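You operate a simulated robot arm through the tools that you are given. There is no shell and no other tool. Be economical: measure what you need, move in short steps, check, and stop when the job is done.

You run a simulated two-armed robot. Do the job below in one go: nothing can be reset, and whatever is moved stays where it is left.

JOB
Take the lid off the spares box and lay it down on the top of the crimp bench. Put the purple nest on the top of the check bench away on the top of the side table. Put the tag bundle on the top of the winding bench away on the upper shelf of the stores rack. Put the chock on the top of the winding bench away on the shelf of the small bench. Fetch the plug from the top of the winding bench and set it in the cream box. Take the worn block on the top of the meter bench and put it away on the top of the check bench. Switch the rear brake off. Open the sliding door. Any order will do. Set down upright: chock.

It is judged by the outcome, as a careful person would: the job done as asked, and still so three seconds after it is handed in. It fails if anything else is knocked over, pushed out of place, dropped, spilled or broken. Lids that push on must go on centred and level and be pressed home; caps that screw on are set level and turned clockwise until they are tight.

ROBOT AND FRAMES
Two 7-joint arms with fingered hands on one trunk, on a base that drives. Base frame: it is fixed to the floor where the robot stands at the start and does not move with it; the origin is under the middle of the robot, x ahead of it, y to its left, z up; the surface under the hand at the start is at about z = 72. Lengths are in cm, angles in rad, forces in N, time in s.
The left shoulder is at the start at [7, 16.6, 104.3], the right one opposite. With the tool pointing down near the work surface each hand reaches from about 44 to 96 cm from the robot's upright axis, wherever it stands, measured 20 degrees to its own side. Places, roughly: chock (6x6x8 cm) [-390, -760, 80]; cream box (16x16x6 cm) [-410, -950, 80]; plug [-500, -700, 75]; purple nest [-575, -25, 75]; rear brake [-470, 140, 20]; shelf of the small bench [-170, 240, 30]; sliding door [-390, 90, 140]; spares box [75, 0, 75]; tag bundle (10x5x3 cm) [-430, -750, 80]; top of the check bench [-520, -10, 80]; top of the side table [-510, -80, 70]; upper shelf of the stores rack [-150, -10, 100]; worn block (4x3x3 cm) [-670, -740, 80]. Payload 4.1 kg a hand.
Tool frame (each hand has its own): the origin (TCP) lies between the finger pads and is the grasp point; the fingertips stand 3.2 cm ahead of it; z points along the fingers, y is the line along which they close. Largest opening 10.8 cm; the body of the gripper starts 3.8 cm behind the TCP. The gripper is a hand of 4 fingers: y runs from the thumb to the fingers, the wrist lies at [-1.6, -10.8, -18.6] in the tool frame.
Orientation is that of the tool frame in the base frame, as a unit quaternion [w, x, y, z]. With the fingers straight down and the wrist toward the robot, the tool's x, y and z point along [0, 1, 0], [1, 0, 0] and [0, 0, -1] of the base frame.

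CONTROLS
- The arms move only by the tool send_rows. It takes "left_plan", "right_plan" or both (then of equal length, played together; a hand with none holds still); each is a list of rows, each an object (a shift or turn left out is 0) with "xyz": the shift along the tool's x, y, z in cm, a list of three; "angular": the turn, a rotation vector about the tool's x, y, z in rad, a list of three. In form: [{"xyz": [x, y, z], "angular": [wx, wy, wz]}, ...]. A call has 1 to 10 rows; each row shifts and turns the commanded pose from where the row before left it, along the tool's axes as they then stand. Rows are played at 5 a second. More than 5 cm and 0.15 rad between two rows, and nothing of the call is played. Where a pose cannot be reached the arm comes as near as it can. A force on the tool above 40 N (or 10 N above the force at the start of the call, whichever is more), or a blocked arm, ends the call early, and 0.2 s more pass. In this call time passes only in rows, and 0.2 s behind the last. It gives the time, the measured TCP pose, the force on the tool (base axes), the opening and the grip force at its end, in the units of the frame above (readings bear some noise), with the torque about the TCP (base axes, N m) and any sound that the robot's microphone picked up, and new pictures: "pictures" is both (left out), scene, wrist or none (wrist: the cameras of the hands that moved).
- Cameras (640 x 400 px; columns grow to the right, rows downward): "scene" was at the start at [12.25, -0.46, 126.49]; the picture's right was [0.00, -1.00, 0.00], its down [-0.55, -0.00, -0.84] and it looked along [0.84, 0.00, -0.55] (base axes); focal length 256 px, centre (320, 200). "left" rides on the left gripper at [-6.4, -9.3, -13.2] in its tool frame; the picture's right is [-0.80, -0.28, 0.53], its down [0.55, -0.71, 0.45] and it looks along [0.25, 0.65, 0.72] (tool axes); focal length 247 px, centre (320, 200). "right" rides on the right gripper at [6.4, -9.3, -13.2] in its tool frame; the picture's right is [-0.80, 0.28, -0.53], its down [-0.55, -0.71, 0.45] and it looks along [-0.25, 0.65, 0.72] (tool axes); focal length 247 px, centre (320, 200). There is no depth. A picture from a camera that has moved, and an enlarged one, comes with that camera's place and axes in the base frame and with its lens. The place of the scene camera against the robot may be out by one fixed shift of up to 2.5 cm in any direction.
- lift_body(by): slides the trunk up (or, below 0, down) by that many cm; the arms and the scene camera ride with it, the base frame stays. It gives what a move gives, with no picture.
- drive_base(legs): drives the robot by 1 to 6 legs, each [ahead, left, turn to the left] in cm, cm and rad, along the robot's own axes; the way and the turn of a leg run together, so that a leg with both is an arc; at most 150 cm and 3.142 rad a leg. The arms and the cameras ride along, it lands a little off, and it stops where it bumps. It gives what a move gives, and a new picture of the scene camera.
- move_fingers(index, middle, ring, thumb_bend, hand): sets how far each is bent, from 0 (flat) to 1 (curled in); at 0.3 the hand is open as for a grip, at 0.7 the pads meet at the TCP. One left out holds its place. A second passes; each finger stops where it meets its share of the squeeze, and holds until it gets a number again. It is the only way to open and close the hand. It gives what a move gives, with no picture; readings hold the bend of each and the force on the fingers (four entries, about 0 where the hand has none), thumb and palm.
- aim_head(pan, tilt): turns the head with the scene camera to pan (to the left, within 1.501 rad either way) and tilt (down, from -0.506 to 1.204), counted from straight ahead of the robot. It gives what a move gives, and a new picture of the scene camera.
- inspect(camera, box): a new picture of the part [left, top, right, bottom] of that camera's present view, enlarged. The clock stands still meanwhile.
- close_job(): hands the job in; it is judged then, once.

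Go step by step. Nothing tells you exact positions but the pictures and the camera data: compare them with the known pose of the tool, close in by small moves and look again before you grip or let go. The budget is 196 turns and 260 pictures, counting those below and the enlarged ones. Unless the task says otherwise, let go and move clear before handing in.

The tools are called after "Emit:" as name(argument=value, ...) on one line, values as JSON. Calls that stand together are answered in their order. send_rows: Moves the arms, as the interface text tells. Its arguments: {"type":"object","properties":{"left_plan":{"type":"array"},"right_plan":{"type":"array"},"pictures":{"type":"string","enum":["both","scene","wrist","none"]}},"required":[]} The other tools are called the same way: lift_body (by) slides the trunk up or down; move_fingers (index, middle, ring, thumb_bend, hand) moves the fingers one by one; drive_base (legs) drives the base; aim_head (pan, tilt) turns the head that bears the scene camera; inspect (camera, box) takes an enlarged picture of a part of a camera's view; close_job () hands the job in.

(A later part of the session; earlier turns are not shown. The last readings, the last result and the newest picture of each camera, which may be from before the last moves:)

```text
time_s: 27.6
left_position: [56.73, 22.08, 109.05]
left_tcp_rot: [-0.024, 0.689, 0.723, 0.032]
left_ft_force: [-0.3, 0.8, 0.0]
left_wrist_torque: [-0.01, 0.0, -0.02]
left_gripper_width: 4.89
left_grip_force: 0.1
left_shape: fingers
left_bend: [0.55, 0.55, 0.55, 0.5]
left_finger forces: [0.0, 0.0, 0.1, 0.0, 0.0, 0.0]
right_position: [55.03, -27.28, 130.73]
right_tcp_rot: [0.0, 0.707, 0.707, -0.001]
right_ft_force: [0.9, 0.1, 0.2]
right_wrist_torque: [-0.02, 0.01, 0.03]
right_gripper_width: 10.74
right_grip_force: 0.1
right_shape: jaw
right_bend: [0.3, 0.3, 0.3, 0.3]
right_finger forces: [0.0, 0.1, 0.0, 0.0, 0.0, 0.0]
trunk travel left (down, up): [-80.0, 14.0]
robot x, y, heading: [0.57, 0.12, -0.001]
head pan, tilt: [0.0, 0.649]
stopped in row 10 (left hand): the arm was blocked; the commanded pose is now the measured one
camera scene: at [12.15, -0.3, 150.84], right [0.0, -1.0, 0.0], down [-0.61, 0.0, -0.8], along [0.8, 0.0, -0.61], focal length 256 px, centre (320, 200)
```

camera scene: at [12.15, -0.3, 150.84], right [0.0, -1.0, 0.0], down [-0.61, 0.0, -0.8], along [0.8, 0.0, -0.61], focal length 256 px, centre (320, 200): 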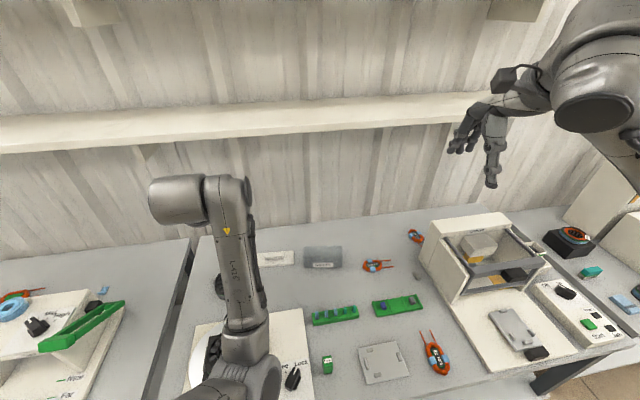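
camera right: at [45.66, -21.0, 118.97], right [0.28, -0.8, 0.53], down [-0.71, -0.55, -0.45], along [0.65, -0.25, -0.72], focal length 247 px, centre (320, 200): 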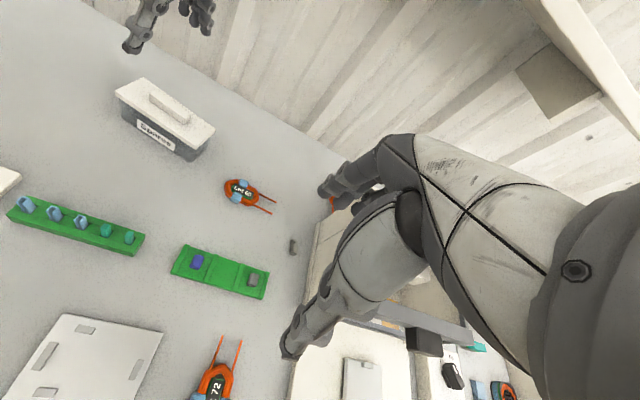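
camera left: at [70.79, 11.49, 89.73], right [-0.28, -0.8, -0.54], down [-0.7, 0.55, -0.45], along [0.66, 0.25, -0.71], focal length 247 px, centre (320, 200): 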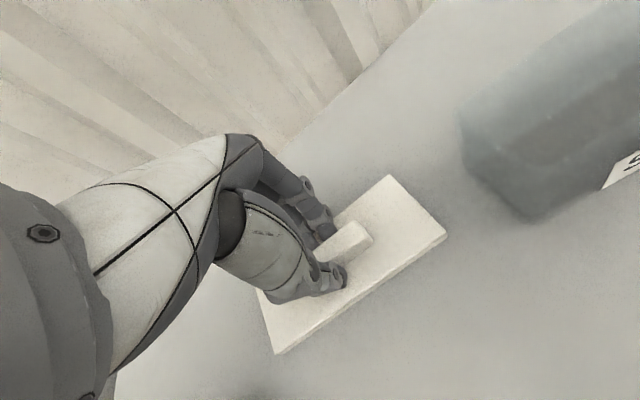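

The lid lies on the bench. The arm got blocked at the end of retracting (elbow low or near body); I'll lift straight up.

Emit:
send_rows(left_plan=[{"xyz": [0, 0, -4]}, {"xyz": [1, 0, -4]}, {"xyz": [1, 0, -4]}, {"xyz": [1, 0, -4]}], pictures="scene")

Emit:
inspect(camera="scene", box=[160, 220, 400, 400])

```text
time_s: 28.6
left_position: [58.55, 25.66, 124.84]
left_tcp_rot: [-0.026, 0.682, 0.73, 0.037]
left_ft_force: [-0.3, 0.8, -0.1]
left_wrist_torque: [0.01, -0.04, -0.03]
left_gripper_width: 4.89
left_grip_force: 0.1
left_shape: fingers
left_bend: [0.55, 0.55, 0.55, 0.5]
left_finger forces: [0.1, 0.1, 0.1, 0.0, 0.0, 0.0]
left hand out of reach, approached as far as the arm can: row 2, 3
right_position: [54.83, -27.57, 130.71]
right_tcp_rot: [0.0, 0.707, 0.707, 0.0]
right_ft_force: [-0.4, -0.1, -0.6]
right_wrist_torque: [-0.05, -0.01, 0.0]
right_gripper_width: 10.77
right_grip_force: 0.1
right_shape: jaw
right_bend: [0.3, 0.3, 0.3, 0.3]
right_finger forces: [0.0, 0.0, 0.0, 0.0, 0.0, 0.0]
trunk travel left (down, up): [-80.0, 14.0]
robot x, y, heading: [0.25, -0.61, -0.001]
head pan, tilt: [0.0, 0.649]
camera scene: at [11.92, -0.65, 150.85], right [0.0, -1.0, 0.0], down [-0.6, 0.0, -0.8], along [0.8, 0.0, -0.6], focal length 256 px, centre (320, 200)
```

scene: 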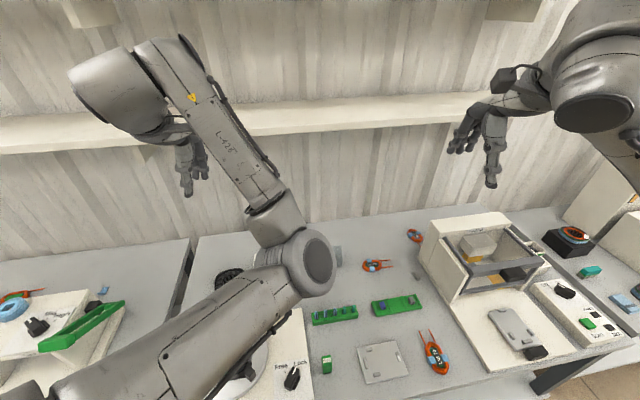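

```text
2.22 times, centred on (280, 310) of scene
camera zoom: at [11.92, -0.65, 150.85], right [0.0, -1.0, 0.0], down [-0.6, 0.0, -0.8], along [0.8, 0.0, -0.6], focal length 568 px, centre (409, -44)
```

zoom: 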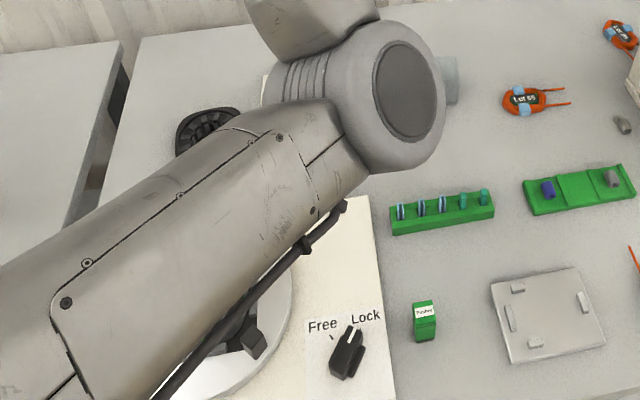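

The lid is down and the bench undisturbed. I'll back away slightly and look behind on both sides.

Emit:
drive_base(legs=[[-35, 0, 0]])

Emit:
aim_head(pan=1.5, tilt=0.35)

Emit:
aim_head(pan=-1.5, tilt=0.35)

```text
time_s: 30.8
left_position: [23.29, 25.87, 124.78]
left_tcp_rot: [-0.023, 0.682, 0.73, 0.034]
left_ft_force: [-1.1, -0.3, 0.4]
left_wrist_torque: [-0.04, 0.02, -0.02]
left_gripper_width: 4.87
left_grip_force: 0.1
left_shape: fingers
left_bend: [0.55, 0.55, 0.55, 0.5]
left_finger forces: [0.0, 0.0, 0.0, 0.1, 0.0, 0.1]
right_position: [19.65, -27.33, 130.7]
right_tcp_rot: [-0.001, 0.707, 0.707, -0.001]
right_ft_force: [-0.3, 1.1, -0.1]
right_wrist_torque: [0.0, -0.03, 0.02]
right_gripper_width: 10.78
right_grip_force: 0.1
right_shape: jaw
right_bend: [0.3, 0.3, 0.3, 0.3]
right_finger forces: [0.1, 0.0, 0.0, 0.0, 0.0, 0.0]
trunk travel left (down, up): [-80.0, 14.0]
robot x, y, heading: [-35.61, -0.07, 0.002]
head pan, tilt: [0.0, 0.649]
camera scene: at [-23.28, -0.51, 150.84], right [0.0, -1.0, 0.0], down [-0.61, 0.0, -0.8], along [0.8, 0.0, -0.61], focal length 256 px, centre (320, 200)
```

scene: 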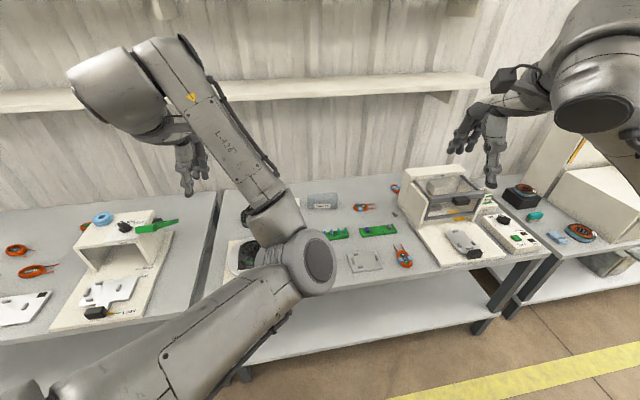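

```text
time_s: 32.4
left_position: [23.24, 25.9, 124.81]
left_tcp_rot: [-0.023, 0.681, 0.731, 0.036]
left_ft_force: [0.1, 0.5, 0.2]
left_wrist_torque: [0.01, 0.03, 0.01]
left_gripper_width: 4.86
left_grip_force: 0.1
left_shape: fingers
left_bend: [0.55, 0.55, 0.55, 0.5]
left_finger forces: [0.1, 0.0, 0.1, 0.0, 0.0, 0.0]
right_position: [19.7, -27.29, 130.75]
right_tcp_rot: [0.0, 0.706, 0.708, 0.0]
right_ft_force: [0.2, 0.3, 0.4]
right_wrist_torque: [0.0, 0.0, 0.02]
right_gripper_width: 10.8
right_grip_force: 0.0
right_shape: jaw
right_bend: [0.3, 0.3, 0.3, 0.3]
right_finger forces: [0.0, 0.1, 0.1, 0.0, 0.0, 0.0]
trunk travel left (down, up): [-80.0, 14.0]
robot x, y, heading: [-35.52, 0.36, -0.001]
head pan, tilt: [1.499, 0.351]
camera scene: at [-31.37, 8.77, 153.56], right [1.0, -0.07, 0.0], down [-0.02, -0.34, -0.94], along [0.07, 0.94, -0.34], focal length 256 px, centre (320, 200)
```

scene: 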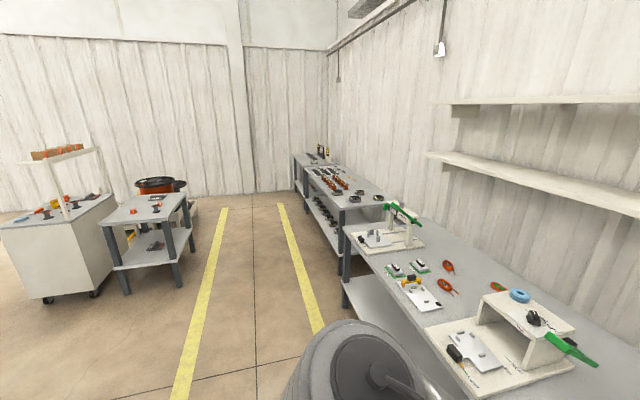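

```text
time_s: 35.0
left_position: [23.1, 25.99, 124.87]
left_tcp_rot: [-0.023, 0.68, 0.732, 0.035]
left_ft_force: [0.5, 1.1, -0.3]
left_wrist_torque: [-0.01, -0.01, 0.02]
left_gripper_width: 4.89
left_grip_force: 0.0
left_shape: fingers
left_bend: [0.55, 0.55, 0.55, 0.5]
left_finger forces: [0.0, 0.1, 0.0, 0.1, 0.0, 0.0]
right_position: [19.51, -27.3, 130.76]
right_tcp_rot: [0.0, 0.706, 0.708, -0.001]
right_ft_force: [-0.5, 0.2, -0.8]
right_wrist_torque: [0.03, -0.04, 0.01]
right_gripper_width: 10.76
right_grip_force: 0.1
right_shape: jaw
right_bend: [0.3, 0.3, 0.3, 0.3]
right_finger forces: [0.0, 0.0, 0.1, 0.0, 0.0, 0.0]
trunk travel left (down, up): [-80.0, 14.0]
robot x, y, heading: [-35.45, 0.17, 0.001]
head pan, tilt: [-1.499, 0.351]
camera scene: at [-31.37, -9.8, 153.56], right [-1.0, -0.07, 0.0], down [-0.03, 0.34, -0.94], along [0.07, -0.94, -0.34], focal length 256 px, centre (320, 200)
```

scene: 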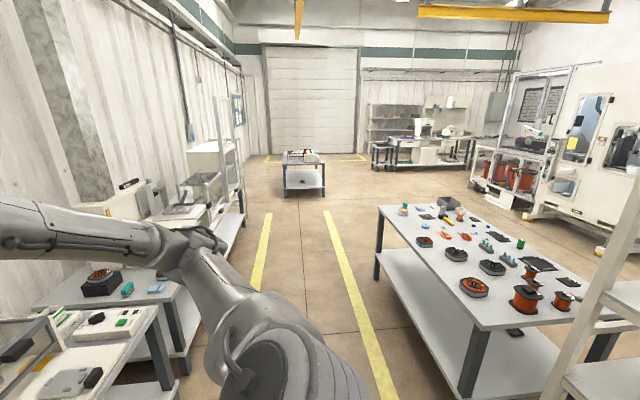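

The room is clear now: small bench to the left-rear, stores rack directly behind, winding area far right-rear. I'll turn left and look toward −x.

Emit:
drive_base(legs=[[-10, 0, 0], [0, 0, 1.571]])

Emit:
aim_head(pan=1.5, tilt=0.35)

Emit:
aim_head(pan=0.6, tilt=0.35)

```text
time_s: 40.0
left_position: [-71.21, 58.61, 124.84]
left_tcp_rot: [-0.041, -0.036, 0.998, 0.01]
left_ft_force: [-0.1, 1.2, 0.7]
left_wrist_torque: [0.01, -0.02, 0.03]
left_gripper_width: 4.87
left_grip_force: 0.1
left_shape: fingers
left_bend: [0.55, 0.55, 0.55, 0.5]
left_finger forces: [0.0, 0.0, 0.0, 0.1, 0.0, 0.0]
right_position: [-18.0, 54.94, 130.95]
right_tcp_rot: [-0.001, 0.001, 1.0, 0.0]
right_ft_force: [0.3, 0.6, 0.6]
right_wrist_torque: [0.02, -0.02, -0.02]
right_gripper_width: 10.76
right_grip_force: 0.1
right_shape: jaw
right_bend: [0.3, 0.3, 0.3, 0.3]
right_finger forces: [0.0, 0.0, 0.0, 0.0, 0.1, 0.0]
trunk travel left (down, up): [-80.0, 14.0]
robot x, y, heading: [-45.47, 0.13, 1.569]
head pan, tilt: [-1.499, 0.351]
camera scene: at [-37.7, 5.19, 153.56], right [0.07, -1.0, 0.0], down [-0.34, -0.03, -0.94], along [0.94, 0.07, -0.34], focal length 256 px, centre (320, 200)
```

scene: 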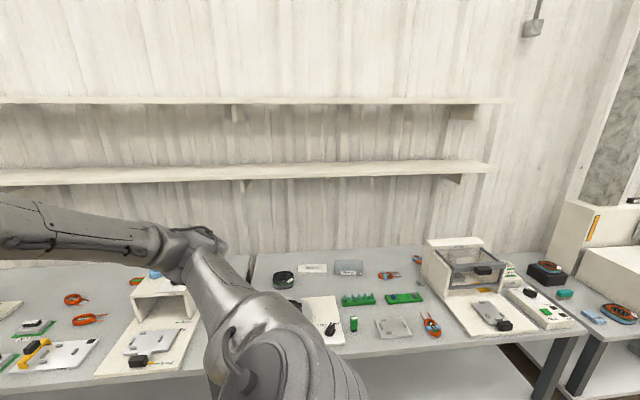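

```text
time_s: 42.6
left_position: [-71.26, 58.67, 124.82]
left_tcp_rot: [-0.042, -0.036, 0.998, 0.009]
left_ft_force: [-0.6, 0.1, -0.3]
left_wrist_torque: [-0.01, 0.02, 0.01]
left_gripper_width: 4.86
left_grip_force: 0.0
left_shape: fingers
left_bend: [0.55, 0.55, 0.55, 0.5]
left_finger forces: [0.1, 0.0, 0.0, 0.0, 0.0, 0.0]
right_position: [-17.92, 54.88, 130.84]
right_tcp_rot: [0.001, 0.0, 1.0, 0.0]
right_ft_force: [0.1, 0.8, 0.8]
right_wrist_torque: [-0.03, 0.0, -0.03]
right_gripper_width: 10.75
right_grip_force: 0.2
right_shape: jaw
right_bend: [0.3, 0.3, 0.3, 0.3]
right_finger forces: [0.0, 0.0, 0.0, 0.0, 0.1, 0.0]
trunk travel left (down, up): [-80.0, 14.0]
robot x, y, heading: [-45.51, 0.16, 1.574]
head pan, tilt: [1.499, 0.351]
camera scene: at [-56.29, 5.18, 153.56], right [0.07, 1.0, 0.0], down [0.34, -0.02, -0.94], along [-0.94, 0.07, -0.34], focal length 256 px, centre (320, 200)
```

scene: 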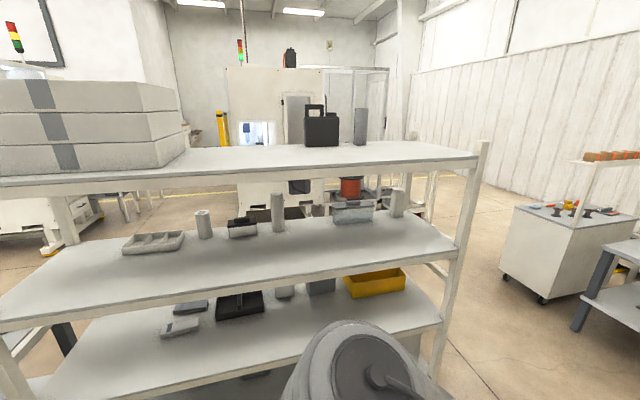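

```text
time_s: 43.8
left_position: [-71.41, 58.59, 124.97]
left_tcp_rot: [-0.041, -0.038, 0.998, 0.009]
left_ft_force: [-0.2, -0.4, 0.0]
left_wrist_torque: [0.0, 0.01, 0.0]
left_gripper_width: 4.85
left_grip_force: 0.1
left_shape: fingers
left_bend: [0.55, 0.55, 0.55, 0.5]
left_finger forces: [0.1, 0.0, 0.1, 0.0, 0.0, 0.0]
right_position: [-17.93, 54.86, 130.79]
right_tcp_rot: [0.0, 0.0, 1.0, 0.0]
right_ft_force: [-0.3, 0.1, -0.1]
right_wrist_torque: [-0.01, 0.01, -0.02]
right_gripper_width: 10.79
right_grip_force: 0.1
right_shape: jaw
right_bend: [0.3, 0.3, 0.3, 0.3]
right_finger forces: [0.1, 0.0, 0.1, 0.0, 0.0, 0.1]
trunk travel left (down, up): [-80.0, 14.0]
robot x, y, heading: [-45.38, -0.03, 1.569]
head pan, tilt: [0.6, 0.351]
camera scene: at [-52.28, 12.19, 153.56], right [0.82, 0.57, 0.0], down [0.19, -0.28, -0.94], along [-0.53, 0.77, -0.34], focal length 256 px, centre (320, 200)
```

scene: 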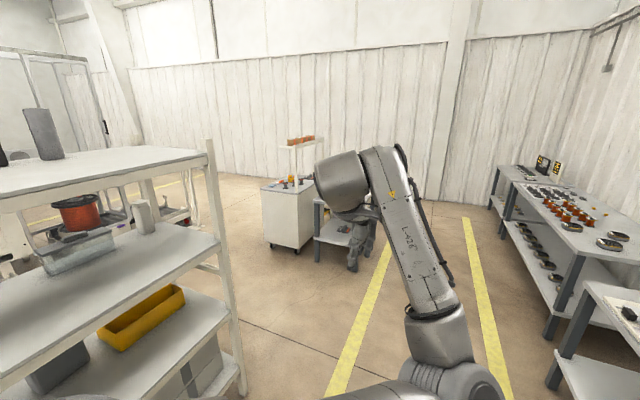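

The stores rack is behind with the z≈100 shelf. I'll drive along the aisle at y≈125 toward the machine with the sliding door and look.

Emit:
drive_base(legs=[[125, 0, 0], [0, 0, 1.571], [100, 0, 0]])

Emit:
aim_head(pan=0, tilt=0.3)

Emit:
aim_head(pan=0.9, tilt=0.3)

```text
time_s: 58.7
left_position: [-203.33, 90.19, 124.89]
left_tcp_rot: [0.036, 0.748, -0.662, 0.024]
left_ft_force: [0.7, -0.6, 0.2]
left_wrist_torque: [0.01, 0.0, 0.01]
left_gripper_width: 4.85
left_grip_force: 0.1
left_shape: fingers
left_bend: [0.55, 0.55, 0.55, 0.5]
left_finger forces: [0.0, 0.0, 0.0, 0.0, 0.0, 0.0]
right_position: [-202.17, 143.66, 130.76]
right_tcp_rot: [0.0, 0.725, -0.689, 0.0]
right_ft_force: [-0.7, 0.5, 0.1]
right_wrist_torque: [0.0, -0.02, 0.02]
right_gripper_width: 10.78
right_grip_force: 0.0
right_shape: jaw
right_bend: [0.3, 0.3, 0.3, 0.3]
right_finger forces: [0.0, 0.0, 0.0, 0.1, 0.1, 0.0]
trunk travel left (down, up): [-80.0, 14.0]
robot x, y, heading: [-145.99, 119.16, -3.09]
head pan, tilt: [0.6, 0.351]
camera scene: at [-160.12, 112.75, 153.57], right [-0.61, 0.8, 0.0], down [0.27, 0.21, -0.94], along [-0.75, -0.57, -0.34], focal length 256 px, centre (320, 200)
```

scene: 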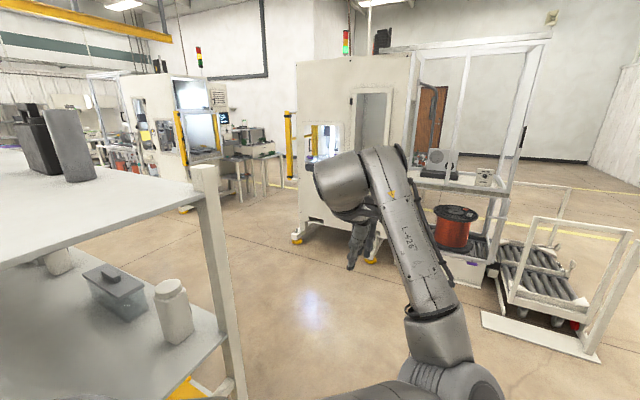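

```text
time_s: 59.7
left_position: [-203.36, 90.16, 125.01]
left_tcp_rot: [0.036, 0.748, -0.662, 0.024]
left_ft_force: [0.4, -0.7, -0.8]
left_wrist_torque: [-0.03, 0.01, -0.01]
left_gripper_width: 4.86
left_grip_force: 0.2
left_shape: fingers
left_bend: [0.55, 0.55, 0.55, 0.5]
left_finger forces: [0.0, 0.0, 0.0, 0.0, 0.1, 0.0]
right_position: [-202.33, 143.65, 130.77]
right_tcp_rot: [0.001, 0.725, -0.689, 0.0]
right_ft_force: [-0.2, 0.7, 0.2]
right_wrist_torque: [0.02, 0.0, 0.01]
right_gripper_width: 10.76
right_grip_force: 0.0
right_shape: jaw
right_bend: [0.3, 0.3, 0.3, 0.3]
right_finger forces: [0.0, 0.0, 0.1, 0.1, 0.0, 0.0]
trunk travel left (down, up): [-80.0, 14.0]
robot x, y, heading: [-146.02, 119.18, -3.088]
head pan, tilt: [0.0, 0.3]
camera scene: at [-162.05, 117.91, 154.04], right [-0.05, 1.0, 0.0], down [0.3, 0.01, -0.96], along [-0.95, -0.05, -0.3], focal length 256 px, centre (320, 200)
```

scene: 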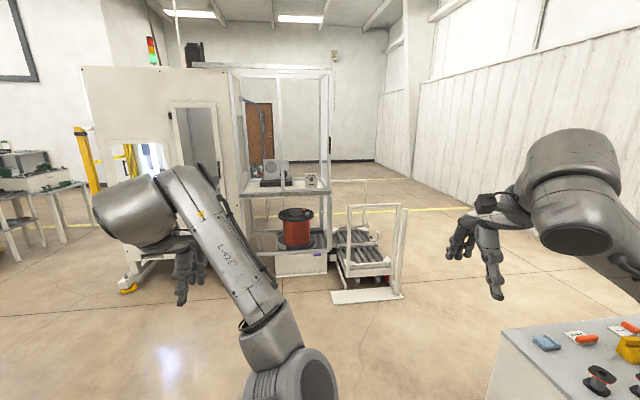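

```text
time_s: 60.9
left_position: [-203.36, 90.17, 124.95]
left_tcp_rot: [0.035, 0.749, -0.661, 0.023]
left_ft_force: [0.4, -0.5, 0.0]
left_wrist_torque: [0.0, 0.01, 0.04]
left_gripper_width: 4.87
left_grip_force: 0.0
left_shape: fingers
left_bend: [0.55, 0.55, 0.55, 0.5]
left_finger forces: [0.0, 0.0, 0.0, 0.0, 0.0, 0.1]
right_position: [-202.36, 143.65, 130.87]
right_tcp_rot: [0.0, 0.725, -0.689, 0.001]
right_ft_force: [-0.7, -0.3, 0.0]
right_wrist_torque: [0.01, 0.0, -0.01]
right_gripper_width: 10.78
right_grip_force: 0.1
right_shape: jaw
right_bend: [0.3, 0.3, 0.3, 0.3]
right_finger forces: [0.1, 0.1, 0.1, 0.1, 0.0, 0.0]
trunk travel left (down, up): [-80.0, 14.0]
robot x, y, heading: [-146.48, 118.68, -3.094]
head pan, tilt: [0.901, 0.3]
camera scene: at [-158.19, 110.79, 154.04], right [-0.81, 0.58, 0.0], down [0.17, 0.24, -0.96], along [-0.56, -0.78, -0.3], focal length 256 px, centre (320, 200)
```

scene: 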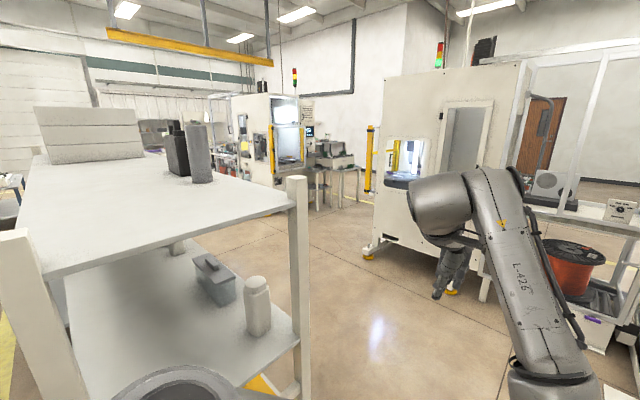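

The glazed cell ahead (x≈−390) has the sliding door; beside it is the roller trolley where the rear brake should be. I'll drive closer.

Emit:
drive_base(legs=[[0, 0, -0.05], [100, 20, 0]])

Emit:
aim_head(pan=-0.1, tilt=0.3)

Emit:
inspect(camera="scene", box=[200, 40, 500, 400])

```text
time_s: 66.5
left_position: [-305.1, 74.27, 124.97]
left_tcp_rot: [0.036, 0.729, -0.683, 0.023]
left_ft_force: [0.2, -0.3, -0.8]
left_wrist_torque: [0.0, 0.01, 0.02]
left_gripper_width: 4.9
left_grip_force: 0.2
left_shape: fingers
left_bend: [0.55, 0.55, 0.55, 0.5]
left_finger forces: [0.1, 0.0, 0.0, 0.0, 0.1, 0.0]
right_position: [-300.74, 127.71, 130.83]
right_tcp_rot: [0.0, -0.704, 0.711, -0.001]
right_ft_force: [0.4, 0.3, 0.2]
right_wrist_torque: [0.0, -0.01, -0.01]
right_gripper_width: 10.8
right_grip_force: 0.0
right_shape: jaw
right_bend: [0.3, 0.3, 0.3, 0.3]
right_finger forces: [0.1, 0.0, 0.1, 0.0, 0.0, 0.0]
trunk travel left (down, up): [-80.0, 14.0]
robot x, y, heading: [-246.59, 99.48, 3.132]
head pan, tilt: [0.901, 0.3]
camera scene: at [-258.69, 92.02, 154.04], right [-0.78, 0.63, 0.0], down [0.19, 0.23, -0.96], along [-0.6, -0.74, -0.3], focal length 256 px, centre (320, 200)
```

scene: 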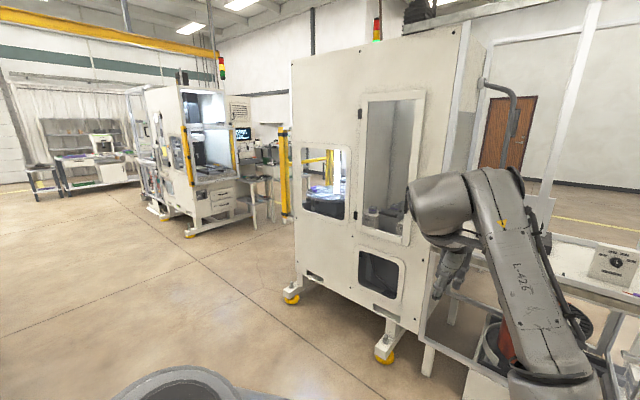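

```text
time_s: 67.8
left_position: [-304.98, 74.16, 124.9]
left_tcp_rot: [0.036, 0.729, -0.684, 0.022]
left_ft_force: [0.9, -1.5, 0.2]
left_wrist_torque: [0.01, -0.02, 0.01]
left_gripper_width: 4.86
left_grip_force: 0.1
left_shape: fingers
left_bend: [0.55, 0.55, 0.55, 0.5]
left_finger forces: [0.0, 0.0, 0.0, 0.0, 0.0, 0.0]
right_position: [-300.82, 127.71, 130.64]
right_tcp_rot: [0.0, -0.704, 0.71, 0.0]
right_ft_force: [0.5, 0.5, 0.9]
right_wrist_torque: [0.01, 0.01, 0.02]
right_gripper_width: 10.81
right_grip_force: 0.0
right_shape: jaw
right_bend: [0.3, 0.3, 0.3, 0.3]
right_finger forces: [0.1, 0.1, 0.1, 0.0, 0.0, 0.0]
trunk travel left (down, up): [-80.0, 14.0]
robot x, y, heading: [-246.1, 99.8, 3.131]
head pan, tilt: [-0.099, 0.3]
camera scene: at [-262.16, 100.28, 154.03], right [0.11, 0.99, 0.0], down [0.29, -0.03, -0.96], along [-0.95, 0.1, -0.3], focal length 256 px, centre (320, 200)
```

scene: 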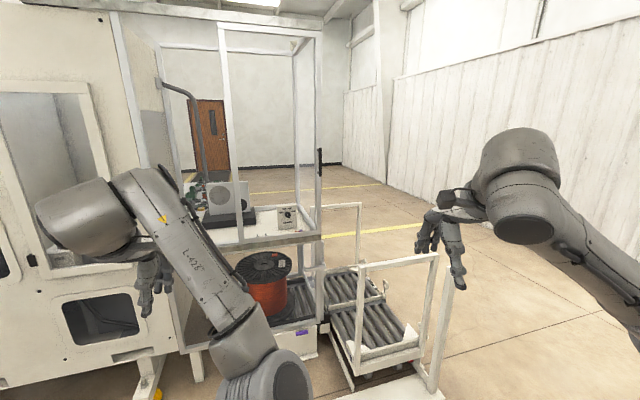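

```text
1.11 times, centred on (350, 220) of scene
camera zoom: at [-262.16, 100.28, 154.03], right [0.11, 0.99, 0.0], down [0.29, -0.03, -0.96], along [-0.95, 0.1, -0.3], focal length 284 px, centre (287, 178)
```

zoom: 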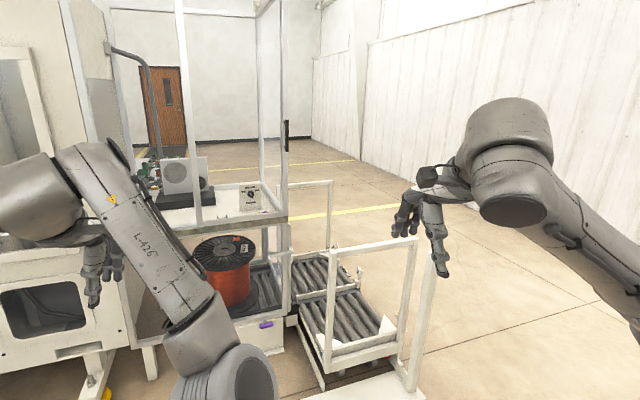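

The black handle at about (320,163) is likely the sliding door's. I'll enlarge it and the trolley.

Emit:
inspect(camera="scene", box=[180, 60, 360, 260])

Emit:
inspect(camera="scene", box=[280, 220, 480, 400])

```text
2.00 times, centred on (270, 160) of scene
camera zoom: at [-262.16, 100.28, 154.03], right [0.11, 0.99, 0.0], down [0.29, -0.03, -0.96], along [-0.95, 0.1, -0.3], focal length 512 px, centre (420, 280)
```

zoom: 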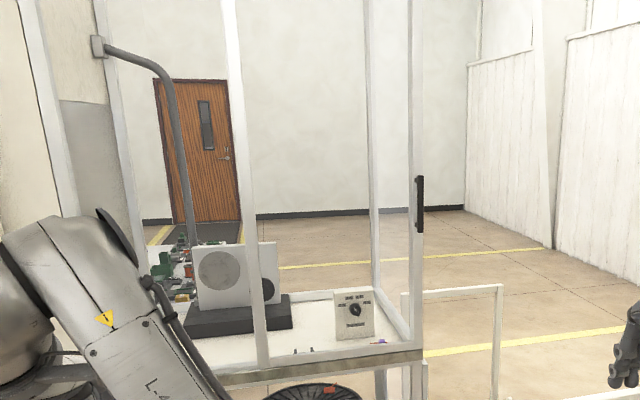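

```text
2.22 times, centred on (380, 310) of scene
camera zoom: at [-262.16, 100.28, 154.03], right [0.11, 0.99, 0.0], down [0.29, -0.03, -0.96], along [-0.95, 0.1, -0.3], focal length 568 px, centre (187, -44)
```

zoom: 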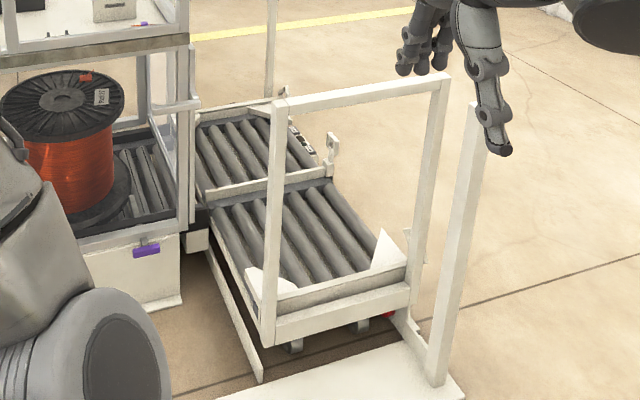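

The handle sits on the enclosure's right stile. I need a side view of both door and trolley, so I'll move forward and to the right.

Emit:
drive_base(legs=[[45, 0, 0], [0, -110, 0]])

Emit:
aim_head(pan=0.4, tilt=0.5)

```text
time_s: 75.7
left_position: [-349.61, 182.73, 124.89]
left_tcp_rot: [0.036, 0.728, -0.684, 0.022]
left_ft_force: [0.0, 0.0, 0.3]
left_wrist_torque: [0.01, 0.01, 0.0]
left_gripper_width: 4.87
left_grip_force: 0.0
left_shape: fingers
left_bend: [0.55, 0.55, 0.55, 0.5]
left_finger forces: [0.1, 0.0, 0.0, 0.0, 0.0, 0.0]
right_position: [-345.35, 236.21, 130.92]
right_tcp_rot: [-0.001, -0.703, 0.711, 0.0]
right_ft_force: [0.3, 0.0, 0.5]
right_wrist_torque: [-0.02, -0.01, 0.02]
right_gripper_width: 10.75
right_grip_force: 0.2
right_shape: jaw
right_bend: [0.3, 0.3, 0.3, 0.3]
right_finger forces: [0.0, 0.0, 0.1, 0.1, 0.1, 0.1]
trunk travel left (down, up): [-80.0, 14.0]
robot x, y, heading: [-290.86, 208.07, 3.13]
head pan, tilt: [-0.099, 0.3]
camera scene: at [-306.72, 208.7, 154.03], right [0.11, 0.99, 0.0], down [0.29, -0.03, -0.96], along [-0.95, 0.11, -0.3], focal length 256 px, centre (320, 200)
```

scene: 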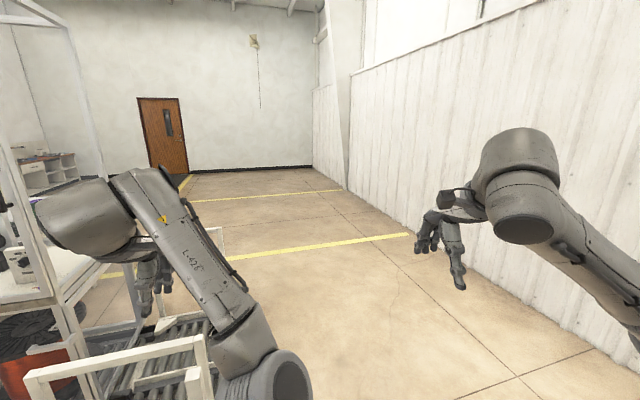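

```text
time_s: 76.6
left_position: [-349.59, 182.84, 124.94]
left_tcp_rot: [0.037, 0.728, -0.685, 0.023]
left_ft_force: [0.1, 0.1, 0.4]
left_wrist_torque: [0.0, 0.0, 0.02]
left_gripper_width: 4.87
left_grip_force: 0.0
left_shape: fingers
left_bend: [0.55, 0.55, 0.55, 0.5]
left_finger forces: [0.0, 0.0, 0.0, 0.1, 0.1, 0.1]
right_position: [-345.42, 236.2, 130.72]
right_tcp_rot: [0.0, -0.702, 0.712, 0.0]
right_ft_force: [0.0, -0.4, 0.8]
right_wrist_torque: [-0.03, -0.03, 0.02]
right_gripper_width: 10.78
right_grip_force: 0.1
right_shape: jaw
right_bend: [0.3, 0.3, 0.3, 0.3]
right_finger forces: [0.0, 0.0, 0.0, 0.0, 0.0, 0.1]
trunk travel left (down, up): [-80.0, 14.0]
robot x, y, heading: [-290.81, 207.92, 3.13]
head pan, tilt: [0.4, 0.499]
camera scene: at [-305.87, 204.25, 152.2], right [-0.38, 0.93, 0.0], down [0.44, 0.18, -0.88], along [-0.81, -0.33, -0.48], focal length 256 px, centre (320, 200)
```

scene: 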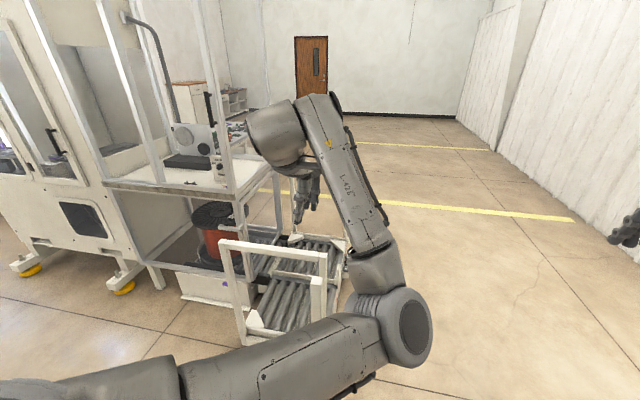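

The handle is on the front face at about [-396, 114, 133]. To see the brake I'll go to the trolley's +y side and face it.

Emit:
drive_base(legs=[[0, -45, 0], [0, 0, 1.571], [0, -130, 0]])

Emit:
aim_head(pan=0, tilt=0.75)

```text
time_s: 89.2
left_position: [-395.21, 198.7, 124.9]
left_tcp_rot: [0.01, 0.999, 0.016, 0.041]
left_ft_force: [0.0, -0.4, -0.9]
left_wrist_torque: [-0.02, 0.04, 0.0]
left_gripper_width: 4.86
left_grip_force: 0.1
left_shape: fingers
left_bend: [0.55, 0.55, 0.55, 0.5]
left_finger forces: [0.0, 0.0, 0.0, 0.0, 0.0, 0.0]
right_position: [-448.45, 204.7, 130.62]
right_tcp_rot: [0.0, 1.0, -0.023, 0.0]
right_ft_force: [-0.7, -0.4, -0.7]
right_wrist_torque: [-0.04, 0.0, -0.01]
right_gripper_width: 10.79
right_grip_force: 0.1
right_shape: jaw
right_bend: [0.3, 0.3, 0.3, 0.3]
right_finger forces: [0.0, 0.1, 0.0, 0.0, 0.0, 0.0]
trunk travel left (down, up): [-80.0, 14.0]
robot x, y, heading: [-418.66, 258.45, -1.618]
head pan, tilt: [0.4, 0.499]
camera scene: at [-417.36, 244.47, 152.19], right [-0.94, -0.35, 0.0], down [-0.17, 0.45, -0.88], along [0.31, -0.82, -0.48], focal length 256 px, centre (320, 200)
```

scene: 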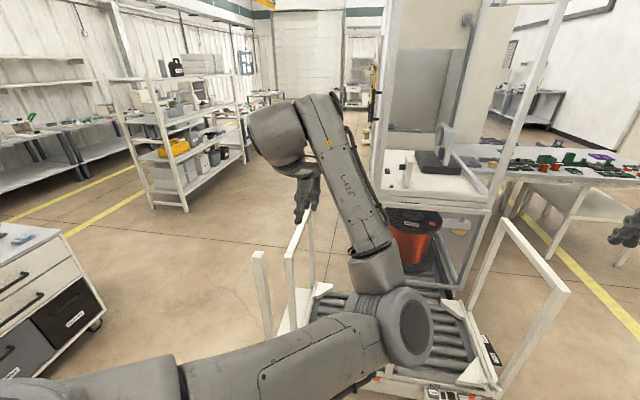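

```text
time_s: 90.1
left_position: [-395.25, 198.75, 124.99]
left_tcp_rot: [0.01, 0.999, 0.014, 0.041]
left_ft_force: [0.8, -0.4, 0.6]
left_wrist_torque: [0.02, 0.0, 0.0]
left_gripper_width: 4.88
left_grip_force: 0.0
left_shape: fingers
left_bend: [0.55, 0.55, 0.55, 0.5]
left_finger forces: [0.0, 0.0, 0.0, 0.0, 0.1, 0.0]
right_position: [-448.44, 204.89, 130.78]
right_tcp_rot: [0.0, 1.0, -0.023, 0.0]
right_ft_force: [-0.5, -0.5, -0.1]
right_wrist_torque: [0.02, 0.02, -0.01]
right_gripper_width: 10.79
right_grip_force: 0.1
right_shape: jaw
right_bend: [0.3, 0.3, 0.3, 0.3]
right_finger forces: [0.1, 0.0, 0.1, 0.0, 0.0, 0.0]
trunk travel left (down, up): [-80.0, 14.0]
robot x, y, heading: [-418.57, 258.43, -1.615]
head pan, tilt: [0.0, 0.75]
camera scene: at [-420.91, 244.72, 150.0], right [-1.0, 0.04, 0.0], down [0.03, 0.68, -0.73], along [-0.03, -0.73, -0.68], focal length 256 px, centre (320, 200)
```

scene: 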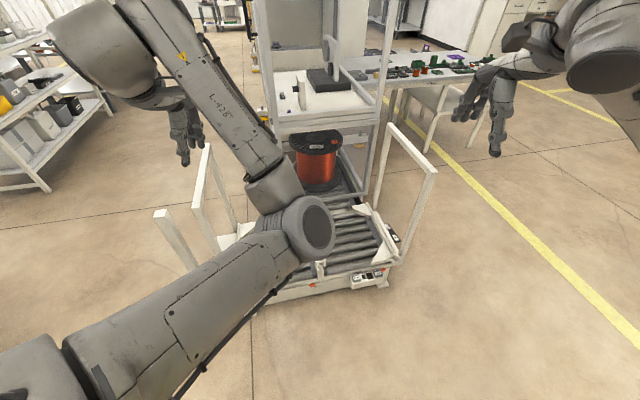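

I see small switch panels on the trolley's end and side. I'll enlarge.

Emit:
inspect(camera="scene", box=[250, 200, 450, 325])

Emit:
inspect(camera="scene", box=[340, 255, 410, 299])

```text
3.20 times, centred on (350, 262) of scene
camera zoom: at [-420.91, 244.72, 150.0], right [-1.0, 0.04, 0.0], down [0.03, 0.68, -0.73], along [-0.03, -0.73, -0.68], focal length 818 px, centre (224, 0)
```

zoom: 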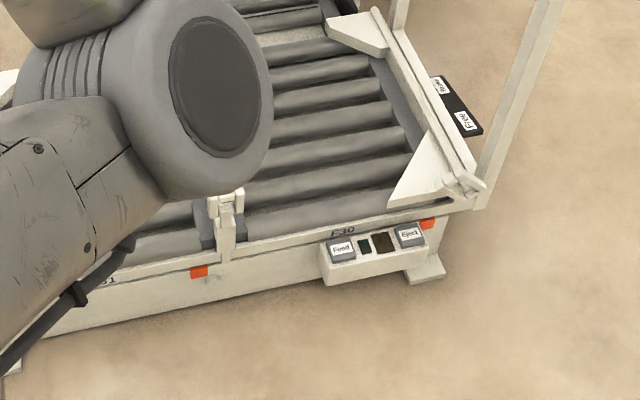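

```text
9.09 times, centred on (375, 277) of scene
camera zoom: at [-420.91, 244.72, 150.0], right [-1.0, 0.04, 0.0], down [0.03, 0.68, -0.73], along [-0.03, -0.73, -0.68], focal length 2325 px, centre (-180, -500)
```

zoom: 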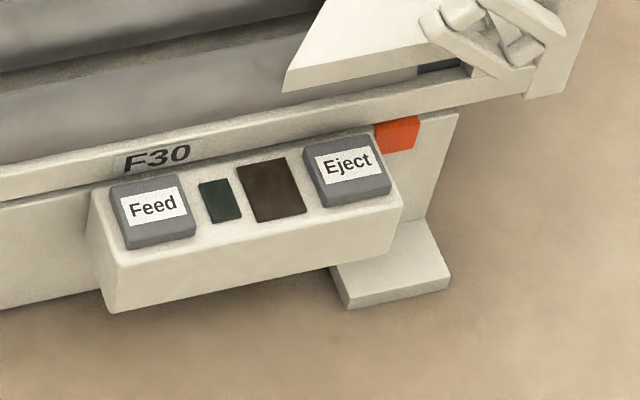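

There's a black rocker on the far side with labels; enlarge that.

Emit:
inspect(camera="scene", box=[376, 218, 412, 248])

```text
13.33 times, centred on (394, 233) of scene
camera zoom: at [-420.91, 244.72, 150.0], right [-1.0, 0.04, 0.0], down [0.03, 0.68, -0.73], along [-0.03, -0.73, -0.68], focal length 3410 px, centre (-667, -240)
```

zoom: 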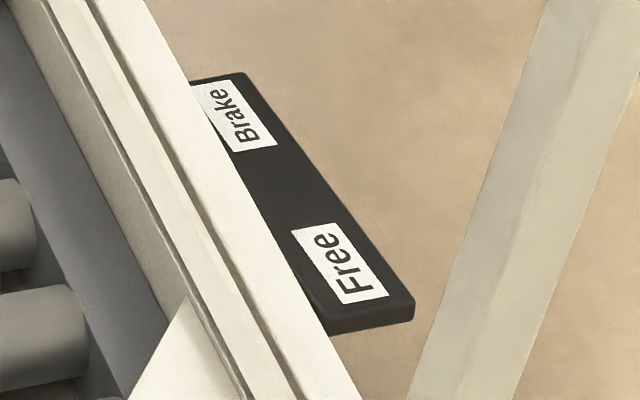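

The rear brake is a rocker with "Brake" and "Free" ends, on the −x side, Free end near [-474, 143, ~20]. I'll drive around to the −x side, facing it.

Emit:
drive_base(legs=[[0, -130, 0.04], [0, 0, 1.571], [0, -95, 0]])

Emit:
aim_head(pan=-0.25, tilt=0.95)

```text
time_s: 105.0
left_position: [-491.19, 196.18, 124.99]
left_tcp_rot: [-0.023, 0.677, 0.734, 0.035]
left_ft_force: [-0.1, -0.6, 0.5]
left_wrist_torque: [-0.01, -0.03, 0.01]
left_gripper_width: 4.88
left_grip_force: 0.1
left_shape: fingers
left_bend: [0.55, 0.55, 0.55, 0.5]
left_finger forces: [0.0, 0.0, 0.1, 0.0, 0.0, 0.0]
right_position: [-494.5, 142.52, 130.8]
right_tcp_rot: [-0.001, 0.704, 0.71, 0.0]
right_ft_force: [-0.2, 0.0, -0.4]
right_wrist_torque: [-0.02, -0.02, -0.01]
right_gripper_width: 10.78
right_grip_force: 0.1
right_shape: jaw
right_bend: [0.3, 0.3, 0.3, 0.3]
right_finger forces: [0.1, 0.0, 0.0, 0.1, 0.0, 0.0]
trunk travel left (down, up): [-80.0, 14.0]
robot x, y, heading: [-549.86, 169.73, 0.005]
head pan, tilt: [0.0, 0.75]
camera scene: at [-538.03, 169.22, 150.0], right [0.01, -1.0, 0.0], down [-0.68, -0.01, -0.73], along [0.73, 0.01, -0.68], focal length 256 px, centre (320, 200)
```

scene: 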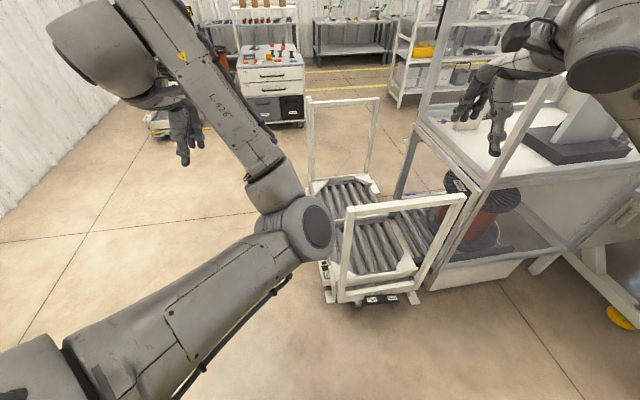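

```text
time_s: 105.8
left_position: [-491.25, 195.93, 124.82]
left_tcp_rot: [-0.023, 0.677, 0.735, 0.037]
left_ft_force: [-0.1, 0.8, -0.2]
left_wrist_torque: [-0.01, -0.02, 0.0]
left_gripper_width: 4.89
left_grip_force: 0.2
left_shape: fingers
left_bend: [0.55, 0.55, 0.55, 0.5]
left_finger forces: [0.1, 0.0, 0.1, 0.0, 0.1, 0.1]
right_position: [-494.55, 142.56, 130.91]
right_tcp_rot: [0.0, 0.704, 0.71, 0.0]
right_ft_force: [0.1, -0.2, 0.1]
right_wrist_torque: [0.0, 0.01, -0.03]
right_gripper_width: 10.74
right_grip_force: 0.1
right_shape: jaw
right_bend: [0.3, 0.3, 0.3, 0.3]
right_finger forces: [0.0, 0.1, 0.1, 0.0, 0.1, 0.0]
trunk travel left (down, up): [-80.0, 14.0]
robot x, y, heading: [-549.66, 169.24, 0.005]
head pan, tilt: [-0.25, 0.949]
camera scene: at [-539.25, 167.35, 148.45], right [-0.24, -0.97, 0.0], down [-0.79, 0.19, -0.58], along [0.57, -0.14, -0.81], focal length 256 px, centre (320, 200)
```

scene: 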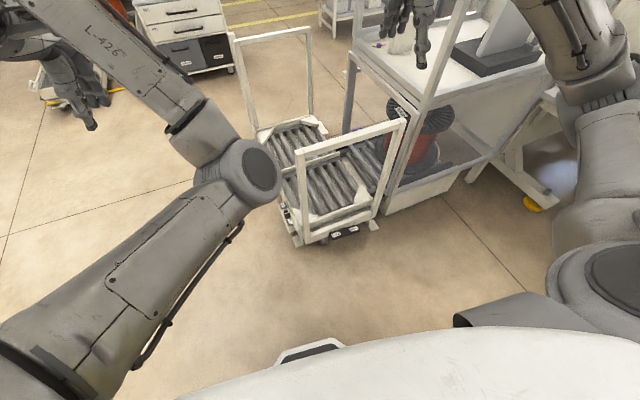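

Emit:
inspect(camera="scene", box=[310, 205, 390, 255])

Emit:
inspect(camera="right", box=[0, 0, 640, 400])

```text
8.00 times, centred on (350, 230) of scene
camera zoom: at [-539.25, 167.35, 148.45], right [-0.24, -0.97, 0.0], down [-0.79, 0.19, -0.58], along [0.57, -0.14, -0.81], focal length 2046 px, centre (80, -40)
```

zoom: 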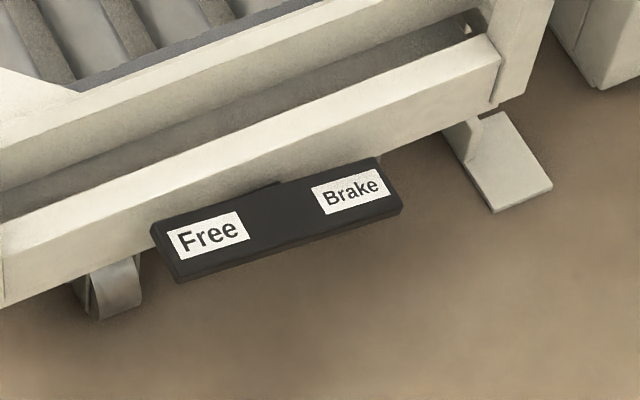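

```text
1.00 times, centred on (320, 200) of right (not enlarged: the box is as wide or as high as the picture)
camera zoom: at [-503.87, 148.88, 143.99], right [0.29, -0.8, 0.53], down [-0.7, -0.55, -0.45], along [0.65, -0.24, -0.72], focal length 247 px, centre (320, 200)
```

zoom: 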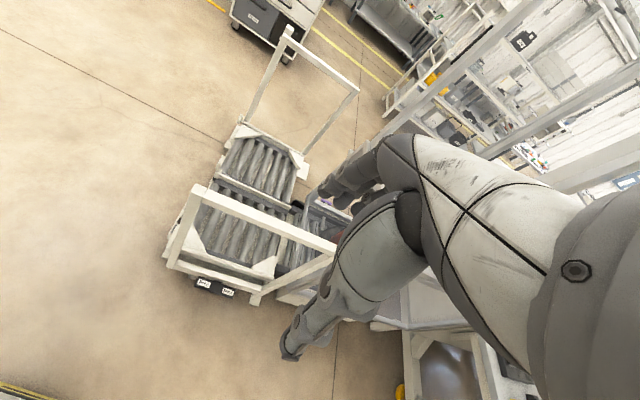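

The Free end of the pedal triangulates to about [-474, 143, 20], raised (brake on). I'll make a right fist, lower the trunk, and approach with a tilted hand.

Emit:
move_fingers(hand="right", index=0.75, middle=0.75, ring=0.75, thumb_bend=0.7)

Emit:
lift_body(by=-65)

Emit:
send_rows(right_plan=[{"xyz": [0, 0, 2], "angular": [0.12, 0, 0]}, {"xyz": [0, 0, 2], "angular": [0.12, 0, 0]}, {"xyz": [0, 0, 2], "angular": [0.12, 0, 0]}, {"xyz": [0, 0, 2], "angular": [0.12, 0, 0]}, {"xyz": [0, 0, 2], "angular": [0.12, 0, 0]}], pictures="both")

```text
time_s: 106.8
left_position: [-491.21, 196.07, 124.94]
left_tcp_rot: [-0.023, 0.678, 0.734, 0.036]
left_ft_force: [-0.8, 0.5, 0.7]
left_wrist_torque: [0.0, -0.01, 0.03]
left_gripper_width: 4.88
left_grip_force: 0.0
left_shape: fingers
left_bend: [0.55, 0.55, 0.55, 0.5]
left_finger forces: [0.1, 0.0, 0.1, 0.0, 0.1, 0.0]
right_position: [-494.55, 142.53, 130.72]
right_tcp_rot: [0.001, 0.705, 0.71, 0.001]
right_ft_force: [-0.6, 0.1, -0.2]
right_wrist_torque: [0.01, -0.01, 0.0]
right_gripper_width: 0.0
right_grip_force: 0.0
right_shape: fingers
right_bend: [0.74, 0.75, 0.75, 0.68]
right_finger forces: [0.1, 0.0, 0.0, 0.1, 0.0, 0.1]
trunk travel left (down, up): [-80.0, 14.0]
robot x, y, heading: [-549.67, 169.6, 0.008]
head pan, tilt: [-0.25, 0.949]
```

```text
refused: -65 is not a number from -40 to 40
```

```text
time_s: 108.0
left_position: [-491.22, 196.04, 124.88]
left_tcp_rot: [-0.023, 0.677, 0.735, 0.035]
left_ft_force: [0.8, -0.4, -0.6]
left_wrist_torque: [-0.03, 0.03, 0.01]
left_gripper_width: 4.87
left_grip_force: 0.0
left_shape: fingers
left_bend: [0.55, 0.55, 0.55, 0.5]
left_finger forces: [0.1, 0.0, 0.0, 0.1, 0.0, 0.0]
right_position: [-496.9, 142.51, 121.27]
right_tcp_rot: [-0.209, 0.673, 0.678, -0.21]
right_ft_force: [0.1, 0.1, 0.0]
right_wrist_torque: [-0.03, -0.03, 0.02]
right_gripper_width: 0.0
right_grip_force: 0.0
right_shape: fingers
right_bend: [0.74, 0.75, 0.75, 0.68]
right_finger forces: [0.1, 0.1, 0.0, 0.0, 0.1, 0.0]
trunk travel left (down, up): [-80.0, 14.0]
robot x, y, heading: [-549.81, 169.86, 0.009]
head pan, tilt: [-0.25, 0.949]
camera scene: at [-539.2, 167.36, 148.44], right [-0.24, -0.97, 0.0], down [-0.79, 0.2, -0.58], along [0.56, -0.14, -0.81], focal length 256 px, centre (320, 200)
camera right: at [-497.12, 148.89, 137.39], right [0.54, -0.79, 0.28], down [-0.83, -0.56, 0.03], along [0.13, -0.25, -0.96], focal length 247 px, centre (320, 200)
```

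scene: 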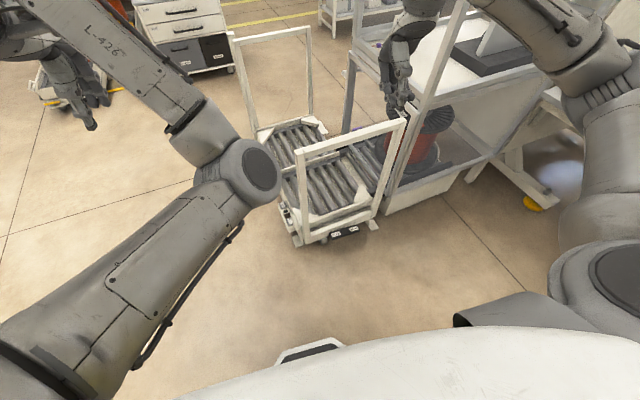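
right: 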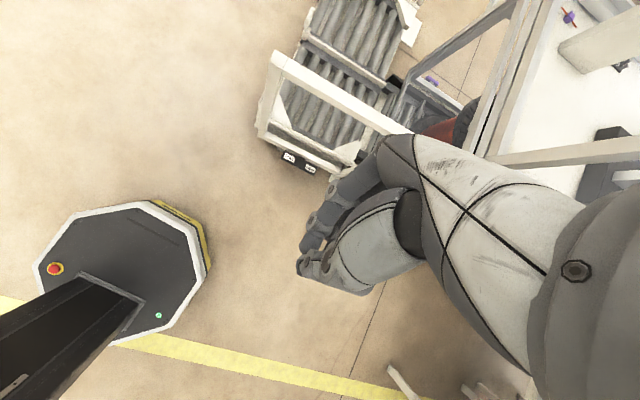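

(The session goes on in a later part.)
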